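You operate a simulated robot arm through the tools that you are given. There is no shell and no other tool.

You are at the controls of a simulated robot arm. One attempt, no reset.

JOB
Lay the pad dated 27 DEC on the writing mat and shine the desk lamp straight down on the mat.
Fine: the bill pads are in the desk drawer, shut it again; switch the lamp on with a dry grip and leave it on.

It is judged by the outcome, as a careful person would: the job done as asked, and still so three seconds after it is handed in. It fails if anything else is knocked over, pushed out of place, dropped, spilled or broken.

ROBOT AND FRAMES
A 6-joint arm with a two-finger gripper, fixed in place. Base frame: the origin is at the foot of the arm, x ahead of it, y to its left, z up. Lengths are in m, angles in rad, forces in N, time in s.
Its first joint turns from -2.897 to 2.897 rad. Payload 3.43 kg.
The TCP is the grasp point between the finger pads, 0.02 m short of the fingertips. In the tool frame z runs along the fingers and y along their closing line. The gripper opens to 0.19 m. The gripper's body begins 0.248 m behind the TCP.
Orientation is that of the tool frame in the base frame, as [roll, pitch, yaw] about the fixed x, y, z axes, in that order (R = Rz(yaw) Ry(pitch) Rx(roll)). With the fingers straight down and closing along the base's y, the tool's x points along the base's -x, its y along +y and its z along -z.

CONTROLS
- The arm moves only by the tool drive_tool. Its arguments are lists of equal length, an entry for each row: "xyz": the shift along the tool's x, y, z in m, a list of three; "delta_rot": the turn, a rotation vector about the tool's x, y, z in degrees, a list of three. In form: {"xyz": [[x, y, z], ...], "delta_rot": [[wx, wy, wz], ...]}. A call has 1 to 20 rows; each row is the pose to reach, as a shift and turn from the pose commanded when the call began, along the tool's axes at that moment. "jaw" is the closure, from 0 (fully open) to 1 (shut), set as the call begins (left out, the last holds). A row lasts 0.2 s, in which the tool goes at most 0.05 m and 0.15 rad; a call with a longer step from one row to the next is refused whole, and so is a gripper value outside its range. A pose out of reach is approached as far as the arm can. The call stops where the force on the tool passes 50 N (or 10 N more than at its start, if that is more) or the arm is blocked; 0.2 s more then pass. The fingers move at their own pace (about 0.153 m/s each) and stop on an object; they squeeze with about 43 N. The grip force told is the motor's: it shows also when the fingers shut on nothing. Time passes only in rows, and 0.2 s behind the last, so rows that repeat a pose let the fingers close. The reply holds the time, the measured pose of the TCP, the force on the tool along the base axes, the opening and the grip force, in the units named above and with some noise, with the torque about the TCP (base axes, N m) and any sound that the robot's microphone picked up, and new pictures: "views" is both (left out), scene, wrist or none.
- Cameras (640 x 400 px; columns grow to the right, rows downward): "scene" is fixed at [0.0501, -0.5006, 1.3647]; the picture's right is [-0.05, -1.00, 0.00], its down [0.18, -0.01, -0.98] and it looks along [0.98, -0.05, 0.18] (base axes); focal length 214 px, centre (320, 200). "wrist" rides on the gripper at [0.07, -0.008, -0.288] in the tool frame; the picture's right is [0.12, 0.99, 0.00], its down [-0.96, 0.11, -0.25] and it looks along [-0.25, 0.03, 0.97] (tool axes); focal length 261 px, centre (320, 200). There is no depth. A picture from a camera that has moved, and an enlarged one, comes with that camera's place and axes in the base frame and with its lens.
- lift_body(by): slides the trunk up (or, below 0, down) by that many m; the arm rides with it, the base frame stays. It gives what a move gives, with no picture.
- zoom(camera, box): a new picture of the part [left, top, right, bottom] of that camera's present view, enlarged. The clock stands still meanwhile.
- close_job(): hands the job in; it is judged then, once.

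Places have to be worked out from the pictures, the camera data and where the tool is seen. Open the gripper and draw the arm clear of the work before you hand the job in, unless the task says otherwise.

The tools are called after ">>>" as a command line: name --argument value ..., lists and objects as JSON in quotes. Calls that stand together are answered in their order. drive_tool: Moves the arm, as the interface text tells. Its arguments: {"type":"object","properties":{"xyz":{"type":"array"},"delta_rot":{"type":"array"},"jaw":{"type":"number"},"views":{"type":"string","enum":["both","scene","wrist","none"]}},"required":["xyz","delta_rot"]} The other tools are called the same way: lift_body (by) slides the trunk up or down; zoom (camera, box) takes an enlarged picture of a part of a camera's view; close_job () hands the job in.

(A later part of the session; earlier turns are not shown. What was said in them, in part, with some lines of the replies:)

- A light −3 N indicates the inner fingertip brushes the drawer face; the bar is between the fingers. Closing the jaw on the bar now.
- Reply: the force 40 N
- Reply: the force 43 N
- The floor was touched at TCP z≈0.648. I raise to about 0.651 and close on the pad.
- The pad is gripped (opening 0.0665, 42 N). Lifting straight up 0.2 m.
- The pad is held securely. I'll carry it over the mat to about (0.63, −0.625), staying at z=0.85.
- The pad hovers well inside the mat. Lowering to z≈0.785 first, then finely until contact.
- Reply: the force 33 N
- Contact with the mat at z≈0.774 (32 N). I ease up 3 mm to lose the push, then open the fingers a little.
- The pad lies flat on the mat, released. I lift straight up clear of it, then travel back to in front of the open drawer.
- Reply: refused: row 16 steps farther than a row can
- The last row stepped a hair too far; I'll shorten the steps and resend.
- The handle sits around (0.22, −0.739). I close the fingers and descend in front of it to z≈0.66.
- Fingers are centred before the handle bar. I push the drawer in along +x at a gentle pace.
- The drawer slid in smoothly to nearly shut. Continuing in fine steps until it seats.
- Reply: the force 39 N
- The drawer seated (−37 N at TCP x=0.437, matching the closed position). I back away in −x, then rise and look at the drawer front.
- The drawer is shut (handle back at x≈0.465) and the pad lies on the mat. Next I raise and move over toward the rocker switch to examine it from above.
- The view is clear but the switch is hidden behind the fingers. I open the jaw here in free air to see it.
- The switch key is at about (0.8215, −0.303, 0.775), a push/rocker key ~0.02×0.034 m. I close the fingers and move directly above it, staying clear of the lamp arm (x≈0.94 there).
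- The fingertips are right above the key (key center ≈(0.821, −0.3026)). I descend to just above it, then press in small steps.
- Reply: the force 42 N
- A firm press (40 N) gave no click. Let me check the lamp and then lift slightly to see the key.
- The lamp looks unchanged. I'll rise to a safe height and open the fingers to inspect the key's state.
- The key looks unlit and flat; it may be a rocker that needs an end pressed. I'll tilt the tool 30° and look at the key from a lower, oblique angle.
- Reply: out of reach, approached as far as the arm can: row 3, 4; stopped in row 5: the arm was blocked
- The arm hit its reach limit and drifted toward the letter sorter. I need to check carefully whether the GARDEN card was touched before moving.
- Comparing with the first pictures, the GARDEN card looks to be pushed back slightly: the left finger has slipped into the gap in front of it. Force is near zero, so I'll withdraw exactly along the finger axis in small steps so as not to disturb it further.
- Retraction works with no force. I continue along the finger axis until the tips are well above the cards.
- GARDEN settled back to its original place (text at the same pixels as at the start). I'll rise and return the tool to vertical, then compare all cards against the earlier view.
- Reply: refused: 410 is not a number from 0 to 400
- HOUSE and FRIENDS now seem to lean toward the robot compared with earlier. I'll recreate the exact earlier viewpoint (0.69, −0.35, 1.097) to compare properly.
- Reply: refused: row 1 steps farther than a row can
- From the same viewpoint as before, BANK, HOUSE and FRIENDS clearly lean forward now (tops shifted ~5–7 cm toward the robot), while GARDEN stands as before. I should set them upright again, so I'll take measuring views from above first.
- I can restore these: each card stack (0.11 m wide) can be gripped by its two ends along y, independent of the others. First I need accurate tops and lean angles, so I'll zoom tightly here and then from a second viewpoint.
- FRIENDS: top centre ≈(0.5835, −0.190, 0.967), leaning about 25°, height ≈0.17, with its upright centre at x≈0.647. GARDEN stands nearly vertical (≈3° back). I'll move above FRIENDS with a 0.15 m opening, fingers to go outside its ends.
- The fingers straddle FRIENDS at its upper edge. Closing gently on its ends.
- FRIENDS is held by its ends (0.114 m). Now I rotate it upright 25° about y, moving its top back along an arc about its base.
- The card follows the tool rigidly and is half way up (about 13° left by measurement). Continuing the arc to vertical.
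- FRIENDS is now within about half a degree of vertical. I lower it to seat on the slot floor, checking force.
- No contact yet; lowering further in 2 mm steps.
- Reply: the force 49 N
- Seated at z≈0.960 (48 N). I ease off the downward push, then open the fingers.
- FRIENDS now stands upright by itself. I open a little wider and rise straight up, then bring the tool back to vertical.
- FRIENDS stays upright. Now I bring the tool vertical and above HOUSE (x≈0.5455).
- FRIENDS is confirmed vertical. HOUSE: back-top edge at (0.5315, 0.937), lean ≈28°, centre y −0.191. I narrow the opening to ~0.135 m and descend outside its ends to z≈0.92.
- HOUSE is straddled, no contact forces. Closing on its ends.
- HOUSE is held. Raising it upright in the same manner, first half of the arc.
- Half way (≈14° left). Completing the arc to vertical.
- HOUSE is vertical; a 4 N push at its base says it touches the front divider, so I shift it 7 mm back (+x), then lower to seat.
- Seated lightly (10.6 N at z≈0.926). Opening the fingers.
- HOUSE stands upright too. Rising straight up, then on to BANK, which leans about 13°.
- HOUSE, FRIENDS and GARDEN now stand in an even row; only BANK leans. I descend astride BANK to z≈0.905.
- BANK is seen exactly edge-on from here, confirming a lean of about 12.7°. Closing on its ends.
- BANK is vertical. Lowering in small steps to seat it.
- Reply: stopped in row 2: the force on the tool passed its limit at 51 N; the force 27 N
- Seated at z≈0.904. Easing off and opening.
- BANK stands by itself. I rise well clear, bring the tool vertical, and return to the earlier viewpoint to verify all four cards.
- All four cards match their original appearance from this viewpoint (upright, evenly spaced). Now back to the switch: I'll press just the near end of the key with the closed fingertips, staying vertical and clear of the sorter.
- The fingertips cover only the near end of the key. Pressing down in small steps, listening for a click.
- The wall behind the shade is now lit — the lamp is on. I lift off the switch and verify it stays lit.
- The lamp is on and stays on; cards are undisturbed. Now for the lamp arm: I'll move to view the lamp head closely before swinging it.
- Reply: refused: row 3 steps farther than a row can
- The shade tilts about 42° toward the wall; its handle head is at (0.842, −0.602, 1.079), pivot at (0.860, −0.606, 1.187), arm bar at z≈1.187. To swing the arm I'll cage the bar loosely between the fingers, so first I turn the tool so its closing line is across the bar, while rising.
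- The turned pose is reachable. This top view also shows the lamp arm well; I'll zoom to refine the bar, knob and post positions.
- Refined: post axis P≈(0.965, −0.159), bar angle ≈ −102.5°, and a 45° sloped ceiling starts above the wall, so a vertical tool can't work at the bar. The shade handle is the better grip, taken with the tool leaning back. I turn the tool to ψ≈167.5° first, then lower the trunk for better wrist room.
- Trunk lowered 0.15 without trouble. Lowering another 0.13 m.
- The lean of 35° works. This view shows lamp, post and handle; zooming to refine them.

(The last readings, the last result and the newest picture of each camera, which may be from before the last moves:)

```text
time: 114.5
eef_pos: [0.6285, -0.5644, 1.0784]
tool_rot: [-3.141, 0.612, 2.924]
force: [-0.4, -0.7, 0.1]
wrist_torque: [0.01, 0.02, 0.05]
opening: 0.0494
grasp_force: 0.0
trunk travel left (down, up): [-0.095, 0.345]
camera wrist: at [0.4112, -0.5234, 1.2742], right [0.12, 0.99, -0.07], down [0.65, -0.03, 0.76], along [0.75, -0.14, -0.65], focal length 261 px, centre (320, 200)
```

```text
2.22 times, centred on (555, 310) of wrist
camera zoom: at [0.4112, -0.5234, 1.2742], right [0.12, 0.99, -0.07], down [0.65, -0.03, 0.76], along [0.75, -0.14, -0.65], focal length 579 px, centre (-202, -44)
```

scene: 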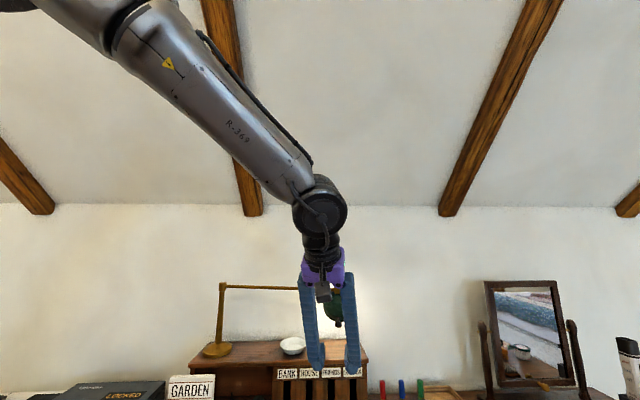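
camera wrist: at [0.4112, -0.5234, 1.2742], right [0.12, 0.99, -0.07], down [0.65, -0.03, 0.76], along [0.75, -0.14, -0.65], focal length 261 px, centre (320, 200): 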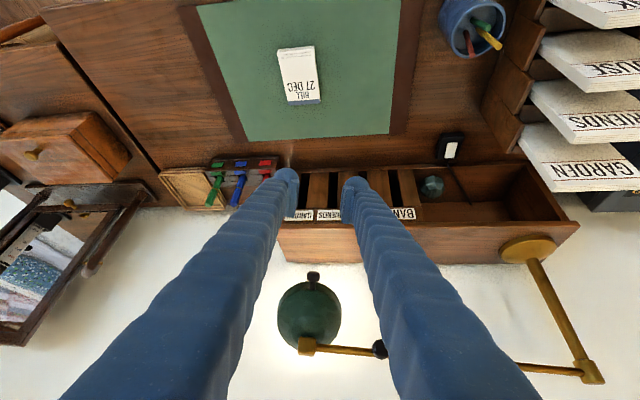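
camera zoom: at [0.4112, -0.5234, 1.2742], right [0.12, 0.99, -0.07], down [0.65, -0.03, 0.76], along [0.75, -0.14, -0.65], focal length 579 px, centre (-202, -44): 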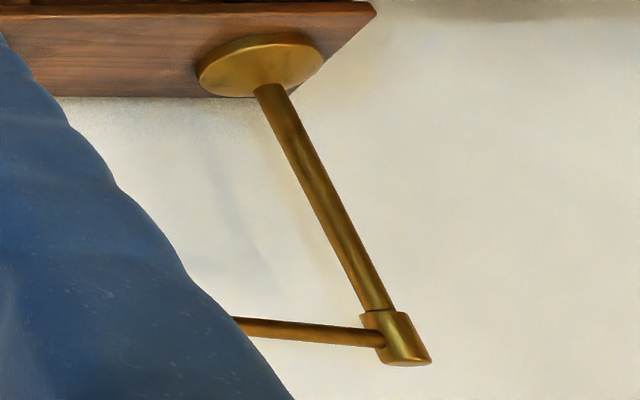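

Handle head confirmed at (0.842, −0.600, 1.078), about 23 mm wide; post axis ≈(0.965, −0.155). I move to a pre-grasp point 0.09 m back along the finger axis.

>>> drive_tool --xyz '[[-0.04, 0.0025, 0.008], [-0.08, 0.005, 0.016], [-0.12, 0.0075, 0.024], [-0.155, 0.0097, 0.031], [-0.1732, 0.0107, 0.0344], [-0.1732, 0.0107, 0.0344]]' --delta_rot '[[0, 0, 0], [0, 0, 0], [0, 0, 0], [0, 0, 0], [0, 0, 0], [0, 0, 0]]' --views "both"

>>> zoom --camera "wrist" --box '[250, 140, 400, 260]'

```text
time: 115.9
eef_pos: [0.7911, -0.5885, 1.1514]
tool_rot: [-3.139, 0.611, 2.929]
force: [-0.6, -0.2, 0.0]
wrist_torque: [-0.02, 0.03, -0.01]
opening: 0.0495
grasp_force: 0.1
trunk travel left (down, up): [-0.095, 0.345]
camera wrist: at [0.5725, -0.549, 1.3461], right [0.12, 0.99, -0.07], down [0.66, -0.02, 0.75], along [0.75, -0.13, -0.65], focal length 261 px, centre (320, 200)
```

scene: 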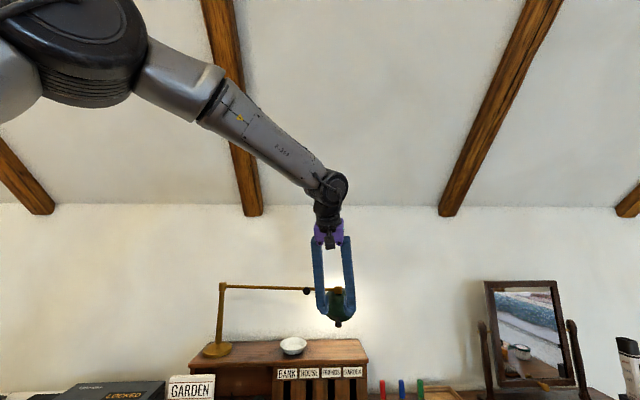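
wrist: 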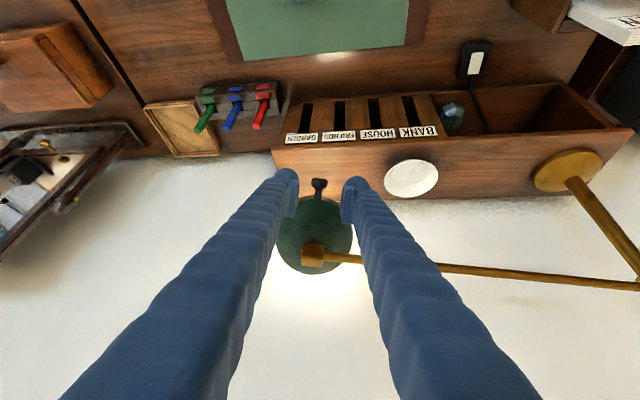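

```text
3.33 times, centred on (325, 200) of wrist
camera zoom: at [0.5725, -0.549, 1.3461], right [0.12, 0.99, -0.07], down [0.66, -0.02, 0.75], along [0.75, -0.13, -0.65], focal length 869 px, centre (303, 200)
```

zoom: 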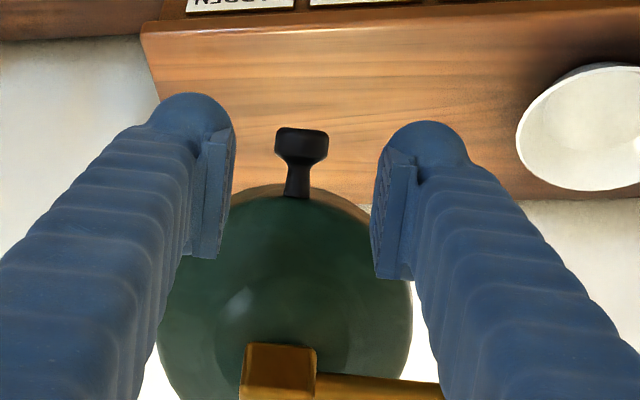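

The handle head sits midway between the fingers. Advancing 0.0896 m along the finger axis to straddle it.

>>> drive_tool --xyz '[[0.0008, -0.0003, 0.03], [0.0016, -0.0006, 0.06], [0.0024, -0.0009, 0.08], [0.0027, -0.0009, 0.0896], [0.0027, -0.0009, 0.0896]]' --delta_rot '[[0, 0, 0], [0, 0, 0], [0, 0, 0], [0, 0, 0], [0, 0, 0]]' --views "both"

>>> zoom --camera "wrist" --box '[250, 130, 400, 250]'

>>> zoom --camera "scene" --box '[270, 250, 410, 350]'

```text
time: 117.1
eef_pos: [0.8395, -0.5986, 1.0765]
tool_rot: [-3.14, 0.61, 2.926]
force: [0.2, -0.4, -0.9]
wrist_torque: [-0.02, -0.01, 0.01]
opening: 0.0494
grasp_force: 0.0
trunk travel left (down, up): [-0.095, 0.345]
camera wrist: at [0.6209, -0.5594, 1.2715], right [0.12, 0.99, -0.07], down [0.66, -0.02, 0.75], along [0.75, -0.13, -0.65], focal length 261 px, centre (320, 200)
```

scene: 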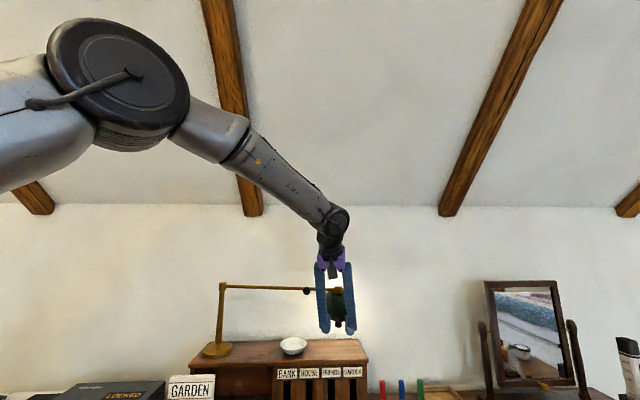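
wrist: 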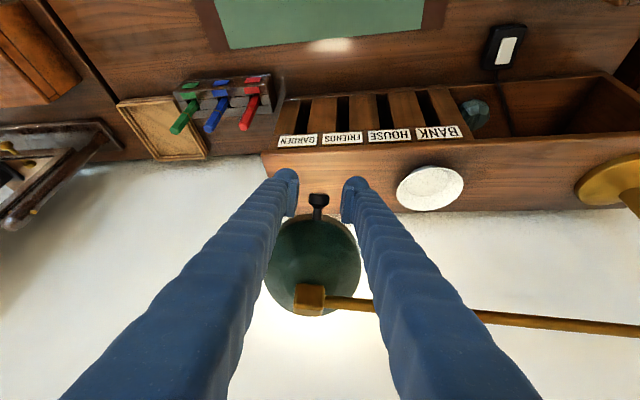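

```text
3.33 times, centred on (325, 190) of wrist
camera zoom: at [0.6209, -0.5594, 1.2715], right [0.12, 0.99, -0.07], down [0.66, -0.02, 0.75], along [0.75, -0.13, -0.65], focal length 869 px, centre (303, 233)
```

zoom: 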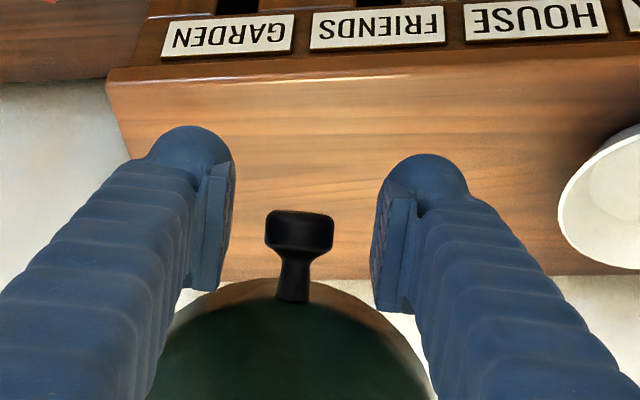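

```text
4.00 times, centred on (340, 300) of scene
camera zoom: at [0.0501, -0.5006, 1.3647], right [-0.05, -1.0, 0.0], down [0.18, -0.01, -0.98], along [0.98, -0.05, 0.18], focal length 858 px, centre (240, -200)
```

zoom: 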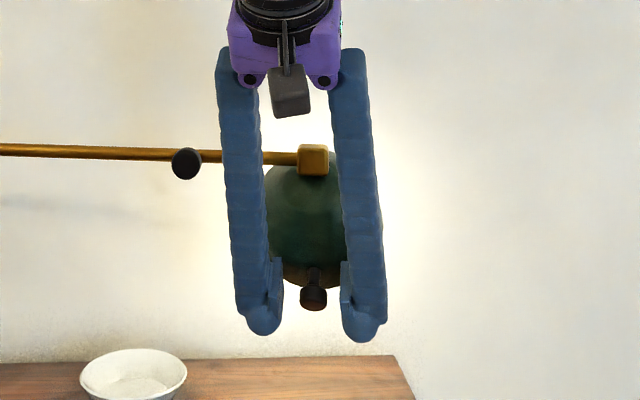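

The handle head is right between the finger pads, centred within a few mm. Closing on it.

>>> drive_tool --xyz '[[0, 0, 0], [0, 0, 0], [0, 0, 0]]' --delta_rot '[[0, 0, 0], [0, 0, 0], [0, 0, 0]]' --jaw 1 --views "wrist"

>>> zoom --camera "wrist" --box '[250, 130, 400, 250]'

```text
time: 117.9
eef_pos: [0.8395, -0.5998, 1.0754]
tool_rot: [-3.141, 0.609, 2.925]
force: [-2.8, -8.1, -9.5]
wrist_torque: [0.01, 0.13, -0.02]
opening: 0.0199
grasp_force: 45.1
trunk travel left (down, up): [-0.095, 0.345]
camera wrist: at [0.6209, -0.5604, 1.2702], right [0.12, 0.99, -0.07], down [0.66, -0.03, 0.75], along [0.74, -0.13, -0.65], focal length 261 px, centre (320, 200)
```

wrist: 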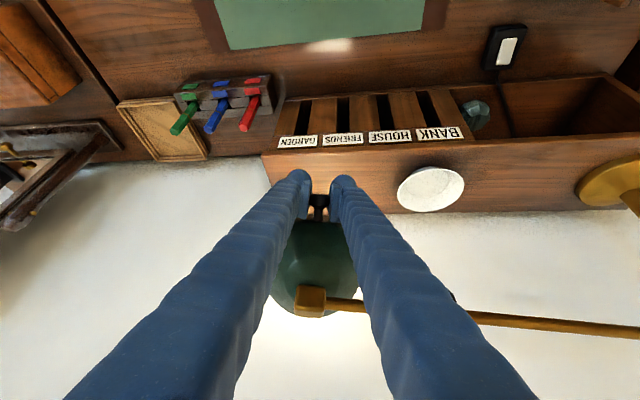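

```text
3.33 times, centred on (325, 190) of wrist
camera zoom: at [0.6209, -0.5604, 1.2702], right [0.12, 0.99, -0.07], down [0.66, -0.03, 0.75], along [0.74, -0.13, -0.65], focal length 869 px, centre (303, 233)
```

zoom: 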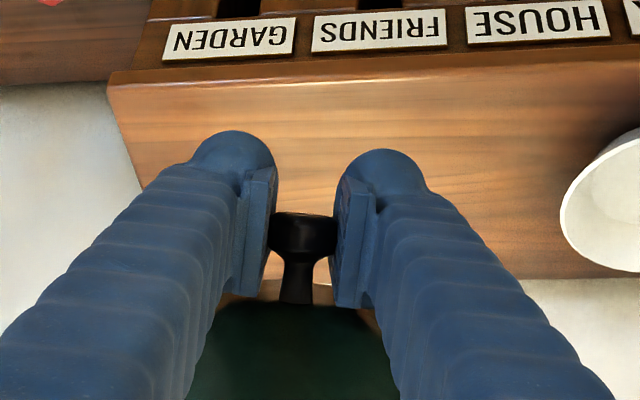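

The handle is held (20 mm). First a small swing of 2.5° about the post axis, keeping height constant and turning the tool with it, to check the joint moves freely.

>>> drive_tool --xyz '[[0.0083, 0.0007, -0.0058], [0.0165, 0.0016, -0.0116]]' --delta_rot '[[0.72, 0, 1.02], [1.44, 0, 2.05]]' --views "both"

>>> zoom --camera "scene" --box '[190, 250, 410, 370]'

```text
time: 118.5
eef_pos: [0.8184, -0.5947, 1.075]
tool_rot: [-3.141, 0.61, 2.882]
force: [-5.2, -12.6, -6.1]
wrist_torque: [0.09, 0.07, 0.08]
opening: 0.0196
grasp_force: 45.1
trunk travel left (down, up): [-0.095, 0.345]
camera wrist: at [0.6024, -0.545, 1.2698], right [0.16, 0.98, -0.07], down [0.65, -0.05, 0.75], along [0.74, -0.17, -0.65], focal length 261 px, centre (320, 200)
```

scene: 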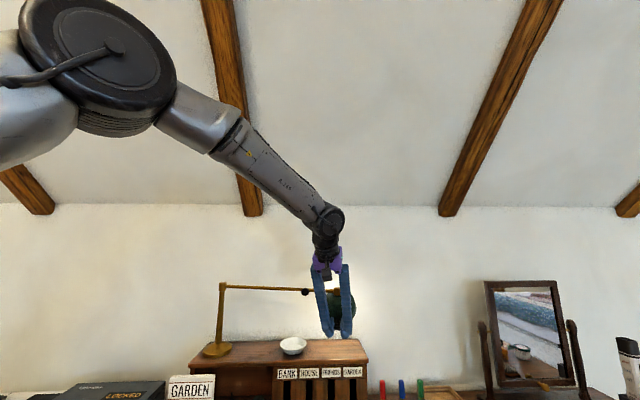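
wrist: 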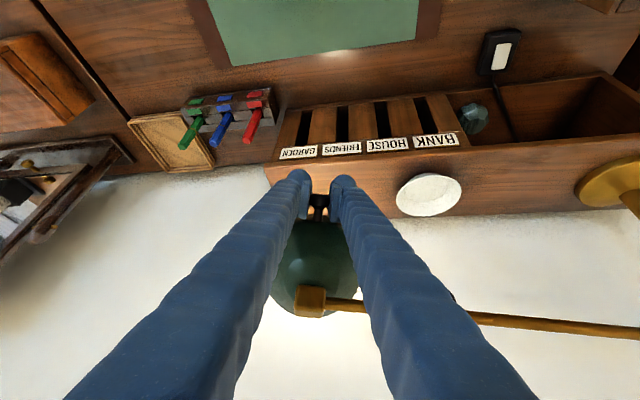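

```text
2.91 times, centred on (300, 310) of scene
camera zoom: at [0.0501, -0.5006, 1.3647], right [-0.05, -1.0, 0.0], down [0.18, -0.01, -0.98], along [0.98, -0.05, 0.18], focal length 624 px, centre (378, -120)
```

zoom: 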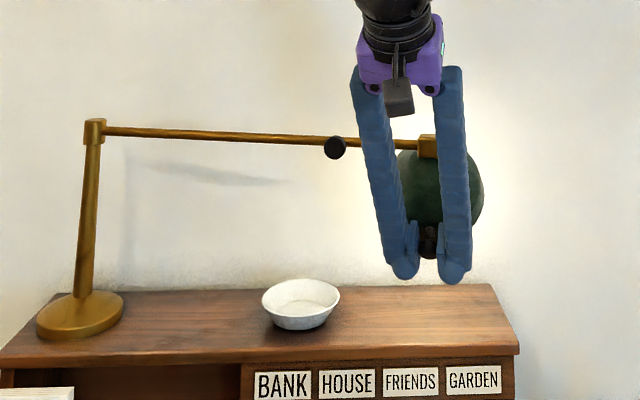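

The arm swings freely with small forces (a slight 13 N radial pull, meaning I should be ~1 mm further out). Continuing 7.4° with that correction.

>>> drive_tool --xyz '[[0.0083, -0.0006, -0.0058], [0.0165, 0.0003, -0.0116], [0.0246, 0.0015, -0.0173], [0.0329, 0.0028, -0.0231], [0.0407, 0.0043, -0.0285], [0.0485, 0.006, -0.0341]]' --delta_rot '[[0.72, 0, 1.02], [1.44, 0, 2.05], [2.15, 0, 3.07], [2.87, 0, 4.09], [3.56, 0, 5.07], [4.25, 0, 6.06]]' --views "wrist"

```text
time: 119.9
eef_pos: [0.764, -0.5742, 1.0741]
tool_rot: [-3.14, 0.61, 2.754]
force: [-5.5, -10.4, -7.7]
wrist_torque: [0.11, 0.11, -0.02]
opening: 0.0195
grasp_force: 44.9
trunk travel left (down, up): [-0.095, 0.345]
camera wrist: at [0.5554, -0.4969, 1.2698], right [0.29, 0.96, -0.07], down [0.64, -0.14, 0.75], along [0.71, -0.26, -0.65], focal length 261 px, centre (320, 200)
```

wrist: 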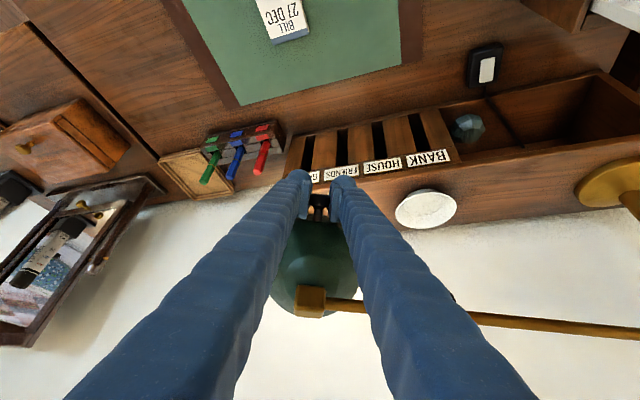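

Half way (≈10°), forces still low. Continuing another 7.4° with a further 1.2 mm outward correction.

>>> drive_tool --xyz '[[0.0083, -0.0005, -0.0058], [0.0165, 0.0004, -0.0116], [0.0246, 0.0016, -0.0173], [0.0329, 0.0029, -0.0231], [0.0407, 0.0044, -0.0285], [0.0485, 0.0061, -0.0341]]' --delta_rot '[[0.72, 0, 1.02], [1.44, 0, 2.05], [2.15, 0, 3.07], [2.87, 0, 4.09], [3.56, 0, 5.07], [4.25, 0, 6.06]]' --views "wrist"

```text
time: 121.3
eef_pos: [0.7101, -0.5446, 1.0756]
tool_rot: [3.141, 0.609, 2.623]
force: [-8.4, -11.1, -14.8]
wrist_torque: [0.19, 0.21, 0.23]
opening: 0.0197
grasp_force: 44.5
trunk travel left (down, up): [-0.095, 0.345]
camera wrist: at [0.5138, -0.442, 1.2698], right [0.41, 0.91, -0.07], down [0.62, -0.22, 0.75], along [0.67, -0.35, -0.65], focal length 261 px, centre (320, 200)
```

wrist: 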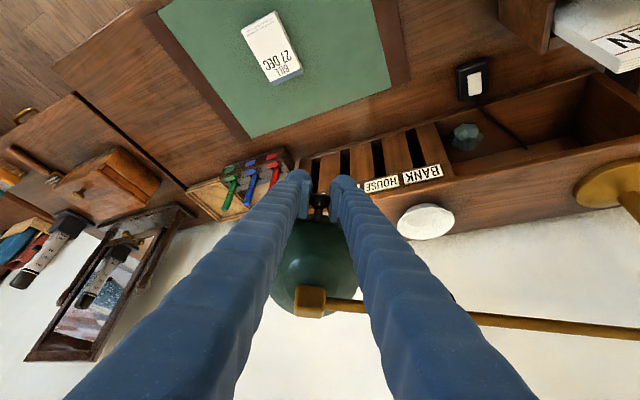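

At 17.3° of swing now; radial and vertical loads are modest. The last 5° with small corrections (1.3 mm outward, 1 mm down).

>>> drive_tool --xyz '[[0.0088, -0.0006, -0.005], [0.017, 0.0003, -0.0108], [0.0251, 0.0015, -0.0165], [0.0334, 0.0028, -0.0223], [0.0334, 0.0028, -0.0223]]' --delta_rot '[[0.72, 0, 1.02], [1.44, 0, 2.05], [2.15, 0, 3.07], [2.87, 0, 4.09], [2.87, 0, 4.09]]' --views "both"

>>> zoom --camera "scene" --box '[190, 250, 410, 370]'

```text
time: 122.5
eef_pos: [0.6767, -0.5222, 1.0743]
tool_rot: [-3.138, 0.61, 2.538]
force: [-9.9, -12.0, -18.4]
wrist_torque: [0.19, 0.19, 0.09]
opening: 0.0196
grasp_force: 45.1
trunk travel left (down, up): [-0.095, 0.345]
camera wrist: at [0.4907, -0.4025, 1.2699], right [0.48, 0.87, -0.07], down [0.6, -0.27, 0.75], along [0.64, -0.41, -0.65], focal length 261 px, centre (320, 200)
```

scene: 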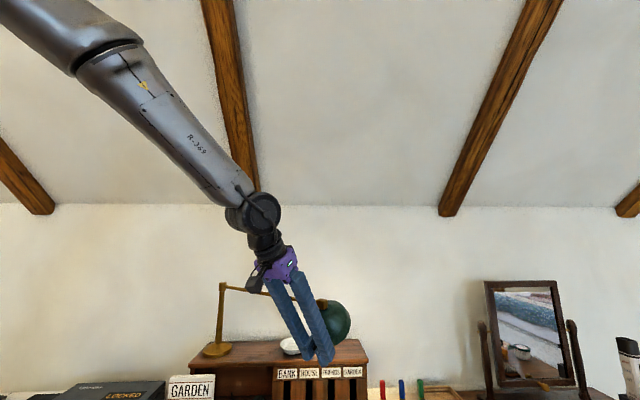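
wrist: 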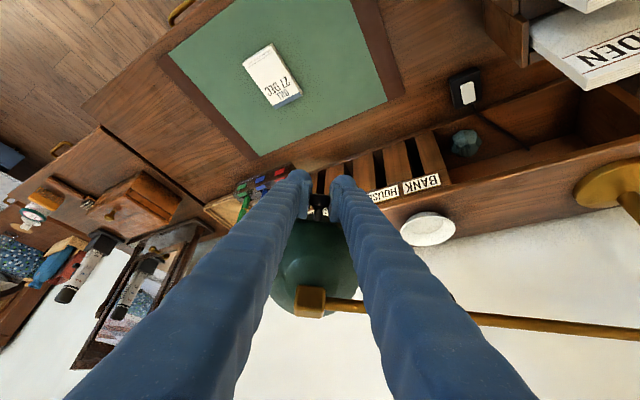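

```text
2.91 times, centred on (300, 310) of scene
camera zoom: at [0.0501, -0.5006, 1.3647], right [-0.05, -1.0, 0.0], down [0.18, -0.01, -0.98], along [0.98, -0.05, 0.18], focal length 624 px, centre (378, -120)
```

zoom: 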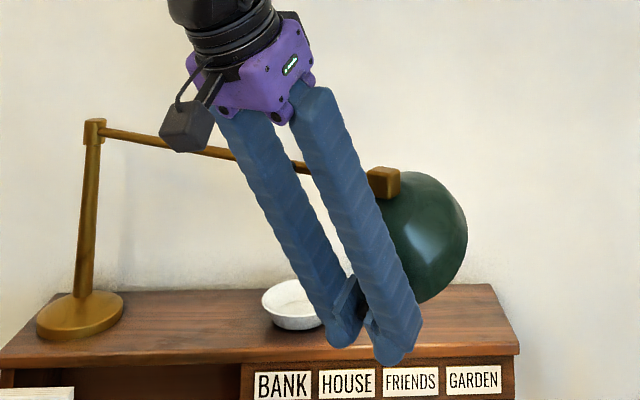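

The arm has swung over the mat (bar angle ≈ −125°), and the lamp base hasn't moved. Next I tilt the shade: rotate the held handle about the head pivot (≈(0.700, −0.533, 1.185)), starting with 7° to check forces.

>>> drive_tool --xyz '[[0.0045, 0, -0.0053], [0.0087, 0, -0.0107]]' --delta_rot '[[0, 3.5, 0], [0, 7, 0]]' --views "scene"

>>> zoom --camera "scene" --box '[190, 250, 410, 370]'

```text
time: 123.1
eef_pos: [0.666, -0.5159, 1.078]
tool_rot: [-3.14, 0.488, 2.534]
force: [-7.7, -13.6, -15.2]
wrist_torque: [0.28, 0.48, -0.49]
opening: 0.0198
grasp_force: 45.1
trunk travel left (down, up): [-0.095, 0.345]
```

scene: 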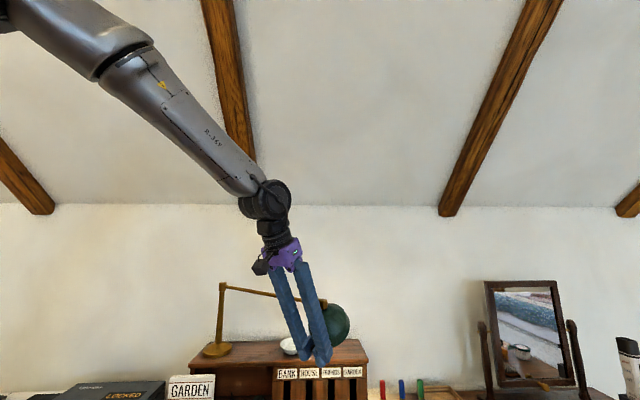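

```text
2.91 times, centred on (300, 310) of scene
camera zoom: at [0.0501, -0.5006, 1.3647], right [-0.05, -1.0, 0.0], down [0.18, -0.01, -0.98], along [0.98, -0.05, 0.18], focal length 624 px, centre (378, -120)
```

zoom: 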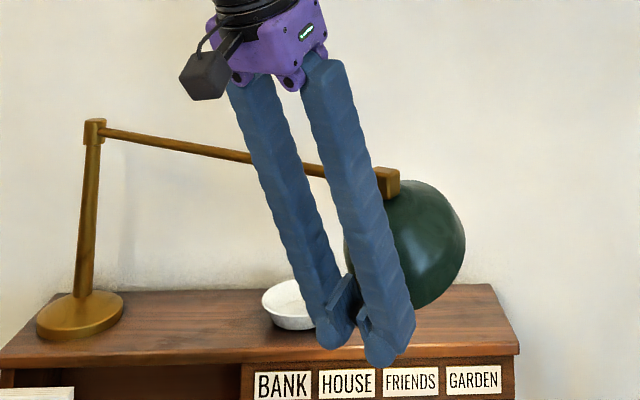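

Tilting works with low forces. Continuing another 14° in the same manner.

>>> drive_tool --xyz '[[0.0045, 0, -0.0053], [0.0087, 0, -0.0107], [0.0125, 0, -0.0165], [0.0161, 0, -0.0226]]' --delta_rot '[[0, 3.5, 0], [0, 7, 0], [0, 10.5, 0], [0, 14, 0]]' --views "both"

>>> zoom --camera "scene" --box '[190, 250, 410, 370]'

```text
time: 124.1
eef_pos: [0.6477, -0.5006, 1.0901]
tool_rot: [-3.14, 0.244, 2.536]
force: [-7.1, -9.2, -18.4]
wrist_torque: [0.51, 0.83, -0.41]
opening: 0.0194
grasp_force: 45.6
trunk travel left (down, up): [-0.095, 0.345]
camera wrist: at [0.5294, -0.4287, 1.3522], right [0.47, 0.88, -0.03], down [0.78, -0.4, 0.47], along [0.4, -0.24, -0.88], focal length 261 px, centre (320, 200)
```

scene: 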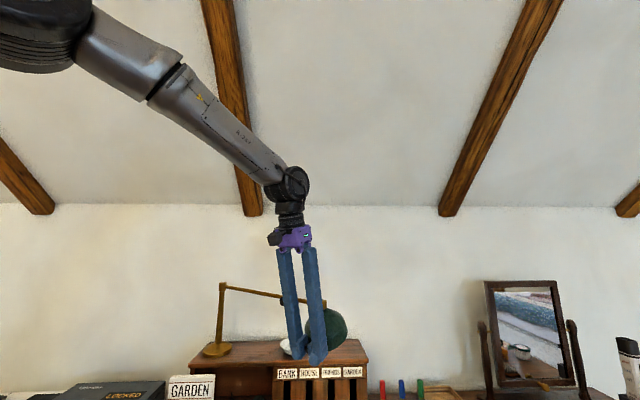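
wrist: 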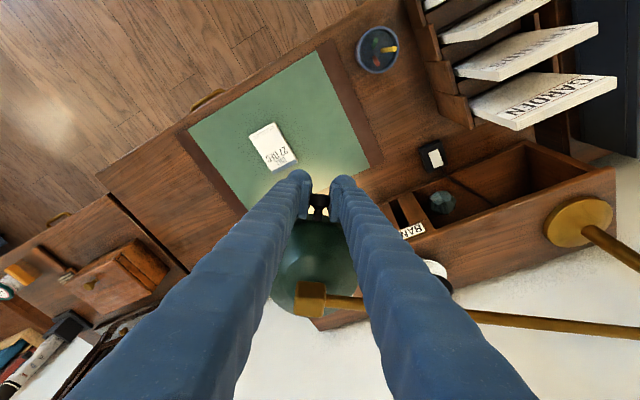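

```text
2.91 times, centred on (300, 310) of scene
camera zoom: at [0.0501, -0.5006, 1.3647], right [-0.05, -1.0, 0.0], down [0.18, -0.01, -0.98], along [0.98, -0.05, 0.18], focal length 624 px, centre (378, -120)
```

zoom: 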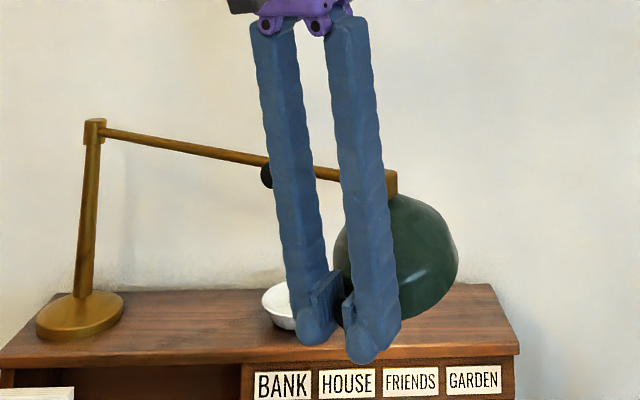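

The light now begins to fall on the mat. Another 14°.

>>> drive_tool --xyz '[[0.0045, 0, -0.0053], [0.0087, 0, -0.0107], [0.0125, 0, -0.0165], [0.0161, 0, -0.0226]]' --delta_rot '[[0, 3.5, 0], [0, 7, 0], [0, 10.5, 0], [0, 14, 0]]' --views "both"

>>> zoom --camera "scene" --box '[190, 250, 410, 370]'

```text
time: 125.1
eef_pos: [0.6293, -0.4888, 1.1071]
tool_rot: [-3.14, -0.002, 2.538]
force: [-4.7, -5.8, -20.6]
wrist_torque: [0.86, 1.24, -0.06]
opening: 0.0196
grasp_force: 44.3
trunk travel left (down, up): [-0.095, 0.345]
camera wrist: at [0.5683, -0.4552, 1.395], right [0.47, 0.88, 0.0], down [0.86, -0.45, 0.25], along [0.22, -0.12, -0.97], focal length 261 px, centre (320, 200)
```

scene: 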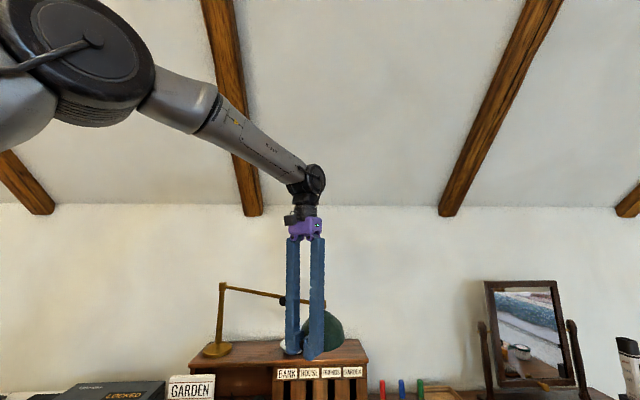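
wrist: 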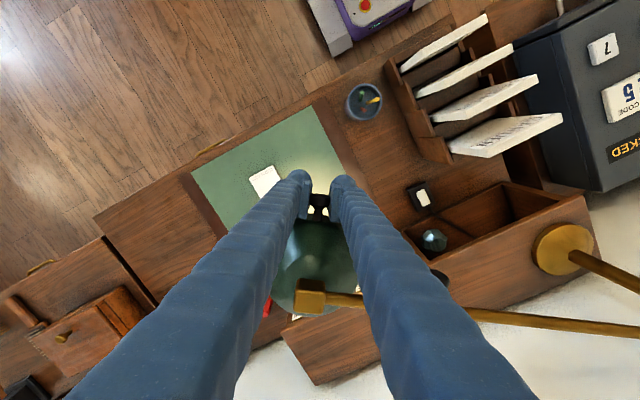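

```text
2.91 times, centred on (300, 310) of scene
camera zoom: at [0.0501, -0.5006, 1.3647], right [-0.05, -1.0, 0.0], down [0.18, -0.01, -0.98], along [0.98, -0.05, 0.18], focal length 624 px, centre (378, -120)
```

zoom: 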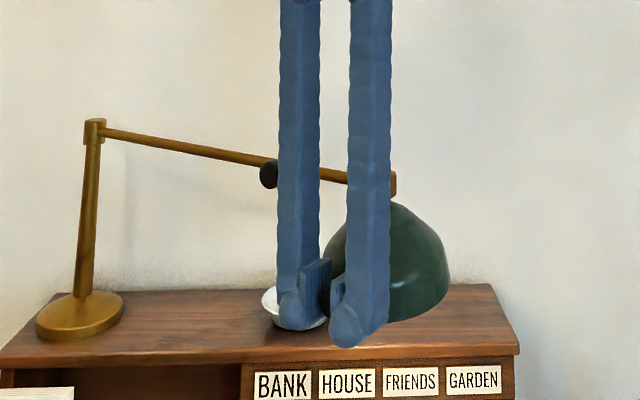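

Tool is vertical now, with 35° of tilt applied. The load pattern suggests I'm ~2 mm high, so I finish with 5.5° more while correcting down 2 mm.

>>> drive_tool --xyz '[[0.0035, 0, -0.0022], [0.0069, 0, -0.0064], [0.0069, 0, -0.0064]]' --delta_rot '[[0, 2.75, 0], [0, 5.5, 0], [0, 5.5, 0]]' --views "both"

>>> zoom --camera "wrist" --box '[170, 90, 370, 330]'

>>> zoom --camera "scene" --box '[280, 270, 400, 360]'

```text
time: 125.9
eef_pos: [0.6237, -0.4842, 1.1157]
tool_rot: [-3.141, -0.095, 2.537]
force: [-1.0, -1.9, -3.4]
wrist_torque: [0.25, 0.27, -0.06]
opening: 0.0194
grasp_force: 45.6
trunk travel left (down, up): [-0.095, 0.345]
camera wrist: at [0.5846, -0.4662, 1.4085], right [0.47, 0.88, 0.01], down [0.87, -0.46, 0.16], along [0.14, -0.06, -0.99], focal length 261 px, centre (320, 200)
```

scene: 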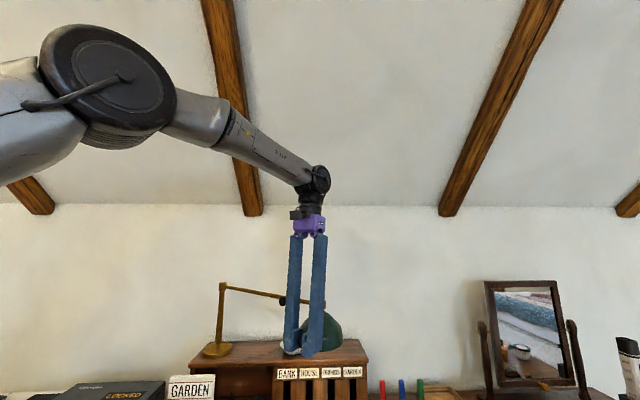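
wrist: 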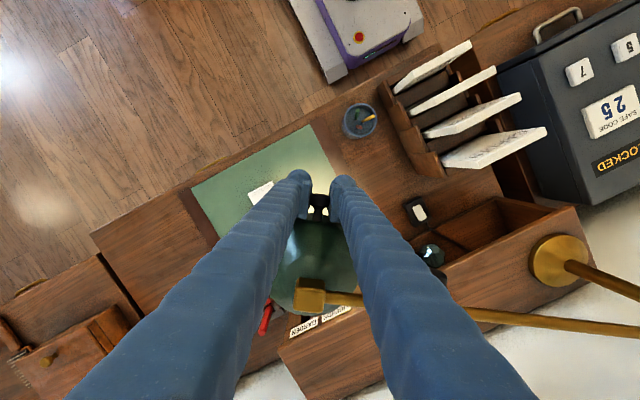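

```text
1.67 times, centred on (270, 210) of wrist
camera zoom: at [0.5846, -0.4662, 1.4085], right [0.47, 0.88, 0.01], down [0.87, -0.46, 0.16], along [0.14, -0.06, -0.99], focal length 434 px, centre (403, 183)
```

zoom: 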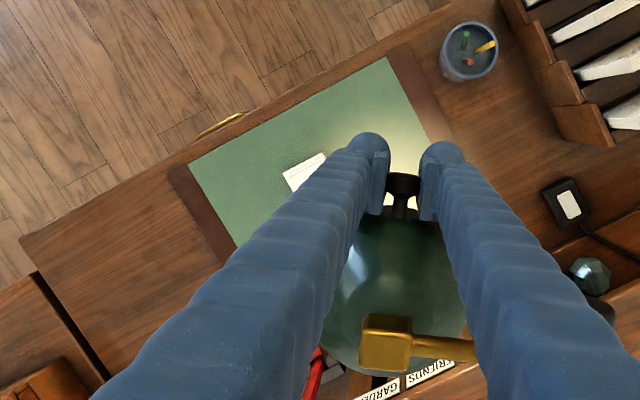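

```text
4.44 times, centred on (340, 315) of scene
camera zoom: at [0.0501, -0.5006, 1.3647], right [-0.05, -1.0, 0.0], down [0.18, -0.01, -0.98], along [0.98, -0.05, 0.18], focal length 953 px, centre (231, -311)
```

zoom: 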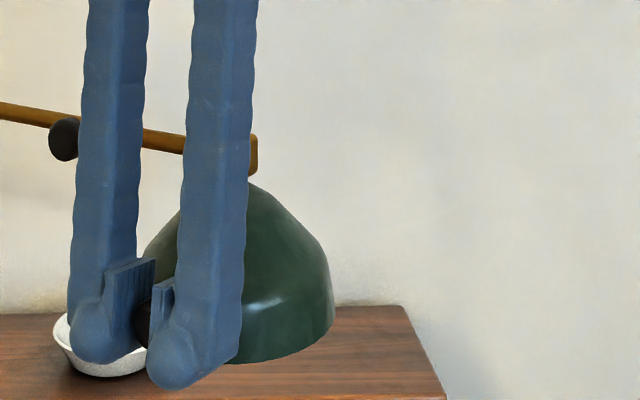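

Forces are nearly zero now. I release the handle gently and back off upward to inspect the shade and light.

>>> drive_tool --xyz '[[0, 0, 0], [0, 0, 0], [0, 0, 0]]' --delta_rot '[[0, 0, 0], [0, 0, 0], [0, 0, 0]]' --jaw 0.75 --views "scene"

>>> drive_tool --xyz '[[0.004, 0, -0.02], [0.012, 0, -0.05], [0.03, 0, -0.08], [0.06, 0, -0.11], [0.1, 0, -0.13]]' --delta_rot '[[0, 0, 0], [0, 0, 0], [0, 0, 0], [0, 0, 0], [0, 0, 0]]' --views "both"

>>> zoom --camera "scene" --box '[280, 270, 400, 360]'

```text
time: 126.7
eef_pos: [0.6232, -0.4849, 1.1158]
tool_rot: [-3.14, -0.096, 2.535]
force: [-0.2, 0.0, 0.6]
wrist_torque: [0.03, 0.05, -0.02]
opening: 0.0477
grasp_force: 0.0
trunk travel left (down, up): [-0.095, 0.345]
```

scene: 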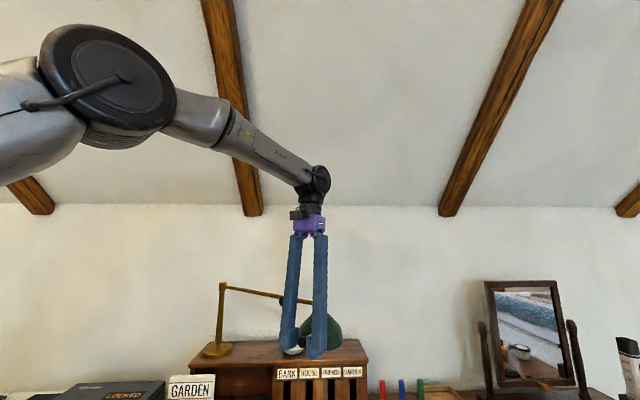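

```text
time: 127.9
eef_pos: [0.5505, -0.4337, 1.2547]
tool_rot: [-3.139, -0.095, 2.537]
force: [-0.9, -0.4, -0.1]
wrist_torque: [0.02, -0.07, -0.01]
opening: 0.0475
grasp_force: 0.0
trunk travel left (down, up): [-0.095, 0.345]
camera wrist: at [0.5111, -0.4145, 1.5473], right [0.47, 0.88, 0.01], down [0.87, -0.46, 0.16], along [0.14, -0.06, -0.99], focal length 261 px, centre (320, 200)
```

scene: 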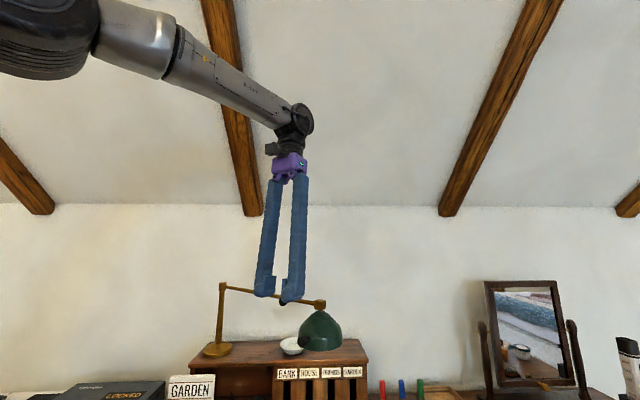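
wrist: 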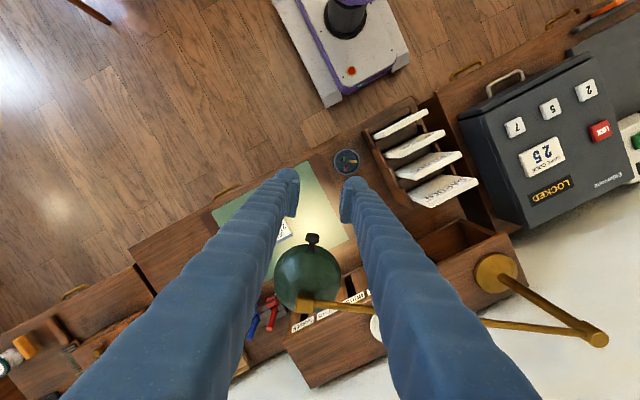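

```text
4.44 times, centred on (340, 315) of scene
camera zoom: at [0.0501, -0.5006, 1.3647], right [-0.05, -1.0, 0.0], down [0.18, -0.01, -0.98], along [0.98, -0.05, 0.18], focal length 953 px, centre (231, -311)
```

zoom: 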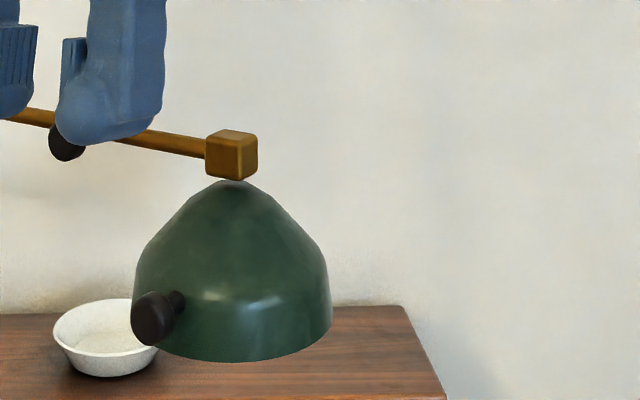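

>>> zoom --camera "scene" --box '[294, 305, 350, 355]'

>>> zoom --camera "wrist" --box '[255, 160, 355, 320]'

>>> zoom --camera "wrist" --box '[200, 140, 380, 290]'

```text
8.00 times, centred on (322, 330) of scene
camera zoom: at [0.0501, -0.5006, 1.3647], right [-0.05, -1.0, 0.0], down [0.18, -0.01, -0.98], along [0.98, -0.05, 0.18], focal length 1716 px, centre (304, -840)
```

zoom: 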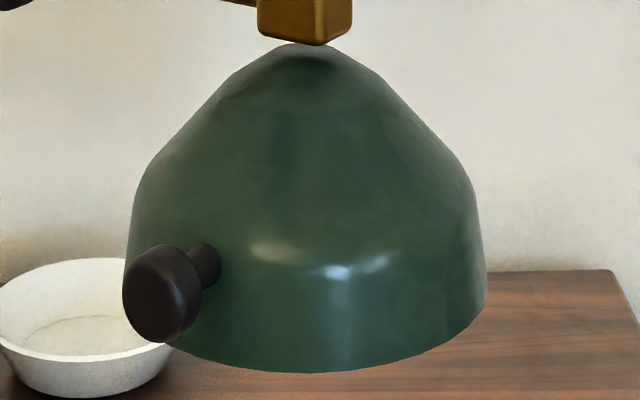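

```text
2.50 times, centred on (305, 240) of wrist
camera zoom: at [0.5111, -0.4145, 1.5473], right [0.47, 0.88, 0.01], down [0.87, -0.46, 0.16], along [0.14, -0.06, -0.99], focal length 652 px, centre (358, 100)
```

zoom: 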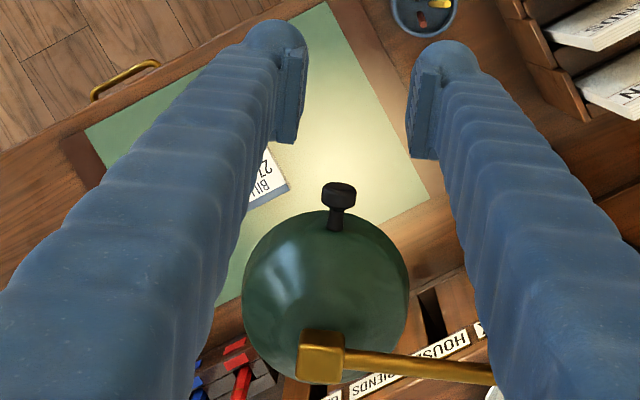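

```text
2.67 times, centred on (290, 215) of wrist
camera zoom: at [0.5111, -0.4145, 1.5473], right [0.47, 0.88, 0.01], down [0.87, -0.46, 0.16], along [0.14, -0.06, -0.99], focal length 695 px, centre (400, 160)
```

zoom: 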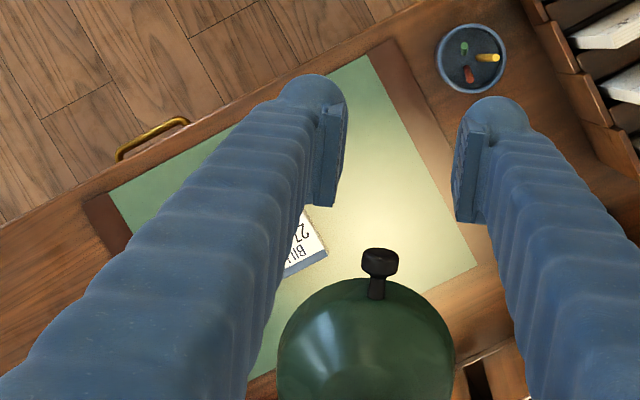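

The shade now points essentially straight down (symmetric bell, level rim) with its axis at about (0.69, −0.53), inside the mat, and the light falls on the mat. I retreat toward the robot, bring the tool upright and open the gripper, then check everything once more.

>>> drive_tool --xyz '[[0.03, -0.03, -0.006], [0.06, -0.06, -0.011], [0.09, -0.09, -0.0165], [0.12, -0.12, -0.022], [0.15, -0.15, -0.027], [0.1812, -0.1832, -0.033], [0.1812, -0.1832, -0.033]]' --delta_rot '[[0, 0, -4], [0, -1, -9], [0, -2, -14], [0, -3, -19], [0, -4, -24], [0, -5.5, -30], [0, -5.5, -34]]' --jaw 0.5 --views "both"

```text
time: 129.5
eef_pos: [0.3013, -0.4851, 1.3049]
tool_rot: [3.117, 0.011, 3.132]
force: [1.0, 0.3, 1.2]
wrist_torque: [0.0, -0.02, -0.01]
opening: 0.0949
grasp_force: 0.1
trunk travel left (down, up): [-0.095, 0.345]
camera wrist: at [0.2277, -0.4999, 1.5907], right [-0.11, 0.99, 0.02], down [0.96, 0.1, 0.26], along [0.26, 0.05, -0.96], focal length 261 px, centre (320, 200)
```

scene: 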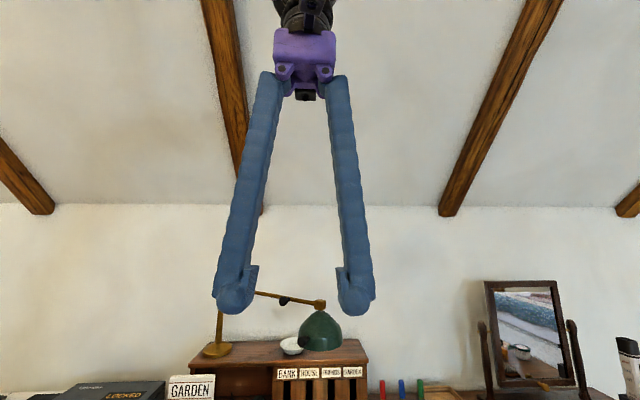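
wrist: 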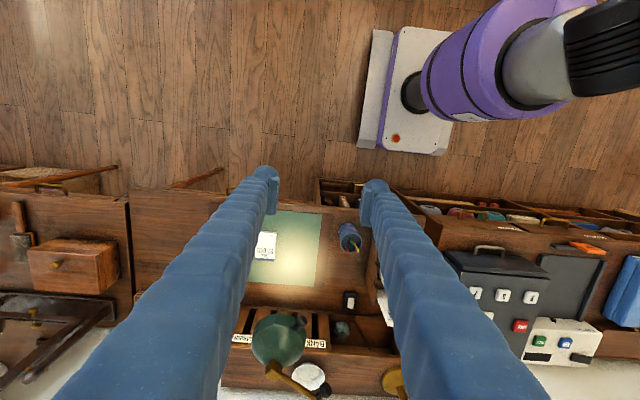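

>>> drive_tool --xyz '[[0, 0, 0], [0, 0, 0], [0, 0, 0]]' --delta_rot '[[0, 0, 0], [0, 0, 0], [0, 0, 0]]' --jaw 0 --views "wrist"

>>> zoom --camera "wrist" --box '[210, 190, 390, 320]'

>>> zoom --camera "wrist" --box '[230, 290, 350, 400]'

>>> zoom --camera "scene" --box '[180, 260, 400, 400]'

```text
time: 130.3
eef_pos: [0.3005, -0.4853, 1.3043]
tool_rot: [3.118, 0.012, 3.128]
force: [0.3, -0.3, 0.2]
wrist_torque: [0.01, -0.03, 0.02]
opening: 0.19
grasp_force: 0.0
trunk travel left (down, up): [-0.095, 0.345]
camera wrist: at [0.228, -0.4997, 1.5909], right [-0.11, 0.99, 0.02], down [0.96, 0.1, 0.26], along [0.26, 0.05, -0.97], focal length 261 px, centre (320, 200)
```

wrist: 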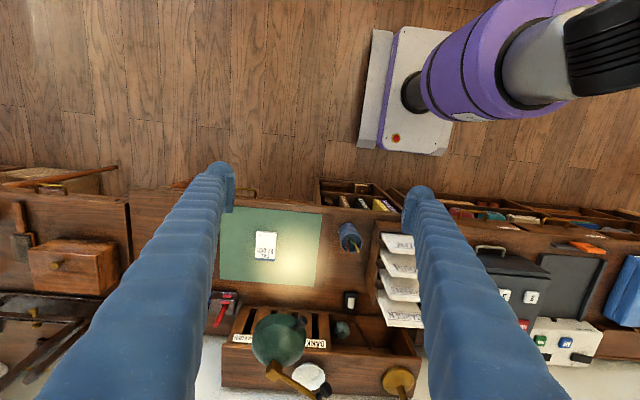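

```text
3.08 times, centred on (300, 255) of wrist
camera zoom: at [0.228, -0.4997, 1.5909], right [-0.11, 0.99, 0.02], down [0.96, 0.1, 0.26], along [0.26, 0.05, -0.97], focal length 802 px, centre (382, 31)
```

zoom: 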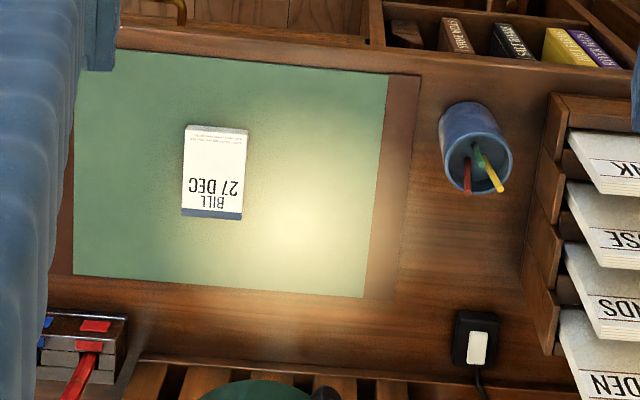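

```text
3.64 times, centred on (290, 345) of wrist
camera zoom: at [0.228, -0.4997, 1.5909], right [-0.11, 0.99, 0.02], down [0.96, 0.1, 0.26], along [0.26, 0.05, -0.97], focal length 948 px, centre (429, -327)
```

zoom: 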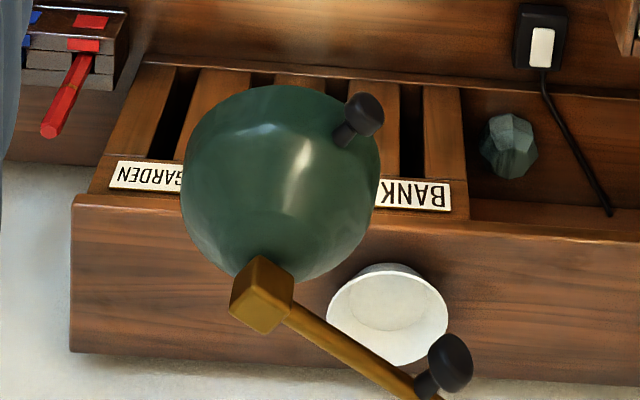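

```text
2.86 times, centred on (290, 330) of scene
camera zoom: at [0.0501, -0.5006, 1.3647], right [-0.05, -1.0, 0.0], down [0.18, -0.01, -0.98], along [0.98, -0.05, 0.18], focal length 613 px, centre (406, -171)
```

zoom: 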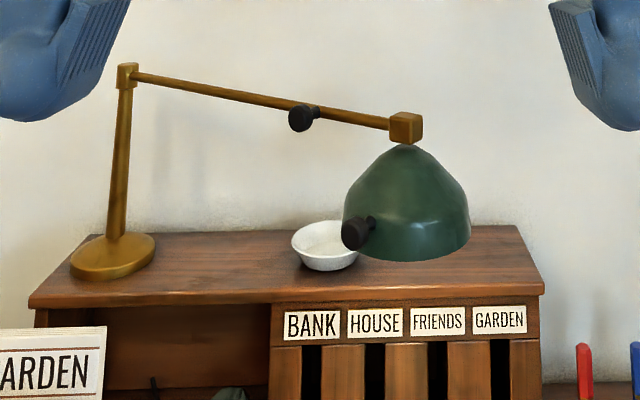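

The light spot centres at about (0.695, −0.525) on the mat, directly below the lamp head (0.693, −0.530), so it shines straight down. One last free look at the drawer front and surroundings before handing in.

>>> zoom --camera "wrist" --box '[225, 170, 330, 230]'

>>> zoom --camera "wrist" --box '[330, 200, 430, 340]'

>>> zoom --camera "wrist" --box '[0, 150, 240, 330]'

```text
6.10 times, centred on (278, 200) of wrist
camera zoom: at [0.228, -0.4997, 1.5909], right [-0.11, 0.99, 0.02], down [0.96, 0.1, 0.26], along [0.26, 0.05, -0.97], focal length 1589 px, centre (579, 200)
```

zoom: 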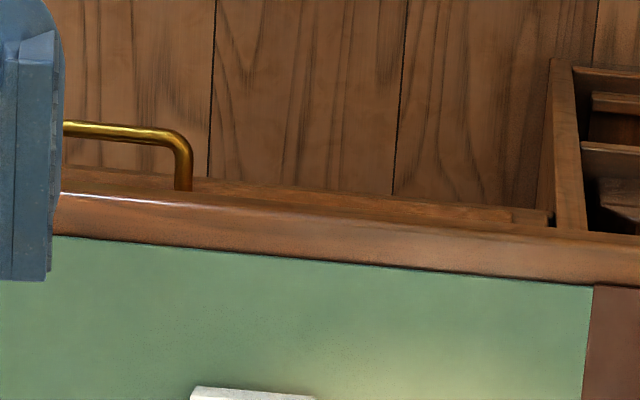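

```text
2.86 times, centred on (380, 270) of wrist
camera zoom: at [0.228, -0.4997, 1.5909], right [-0.11, 0.99, 0.02], down [0.96, 0.1, 0.26], along [0.26, 0.05, -0.97], focal length 745 px, centre (149, 0)
```

zoom: 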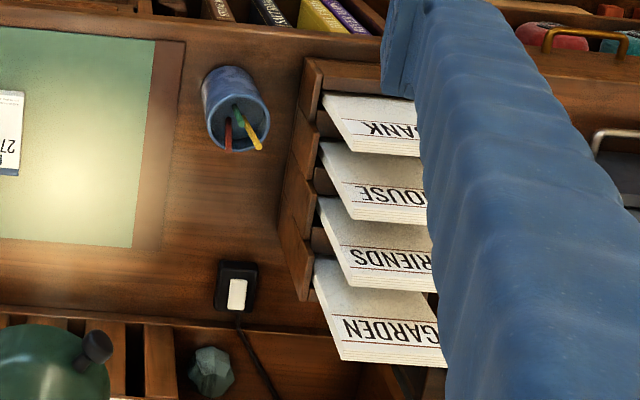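

```text
2.22 times, centred on (120, 240) of wrist
camera zoom: at [0.228, -0.4997, 1.5909], right [-0.11, 0.99, 0.02], down [0.96, 0.1, 0.26], along [0.26, 0.05, -0.97], focal length 579 px, centre (764, 111)
```

zoom: 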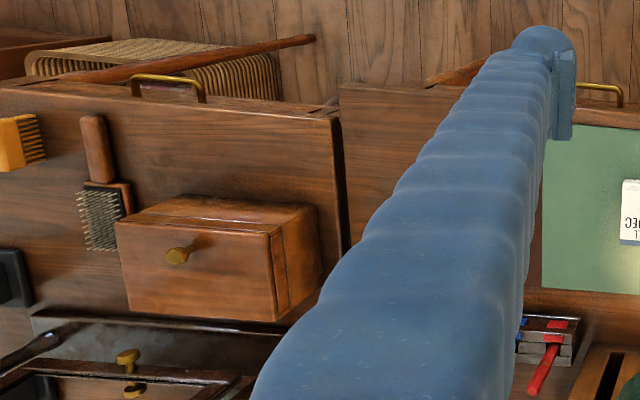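

The drawer is shut and the 27 DEC pad lies on the mat. The lamp is on and shining straight down on the mat. The letter cards stand upright, nothing else looks out of place, and the gripper is open and clear. Handing in.

>>> close_job

```text
The job is handed in.
```

The 27 DEC pad is on the writing mat, the desk drawer is shut again, and the lamp is on and shining straight down on the mat. One thing went wrong along the way: I knocked three of the letter-sorter cards out of place and then set them back.

- **Pad:** it lies flat and face up near the middle of the mat. I left the other two pads, 03 DEC and 16 DEC, in the drawer.
- **Lamp:** I switched it on at the rocker on its cord; the gripper touched nothing wet. I then swung the arm over and tilted the shade. The light spot falls on the mat, within about a centimetre of directly below the lamp head. It sits toward the back right of the mat, as near the middle as the arm reaches.
- **Letter sorter:** while looking at the switch the arm hit a reach limit and a finger went in among the cards. BANK, HOUSE and FRIENDS tipped forward and GARDEN was pushed back slightly. GARDEN came back on its own. I gripped the other three one at a time and stood them upright. From the same viewpoint they match how they looked before, though each may be a few millimetres off.

The last pictures showed nothing else disturbed. I left the gripper open and clear of the desk. The trunk is about 0.28 m lower than it started.
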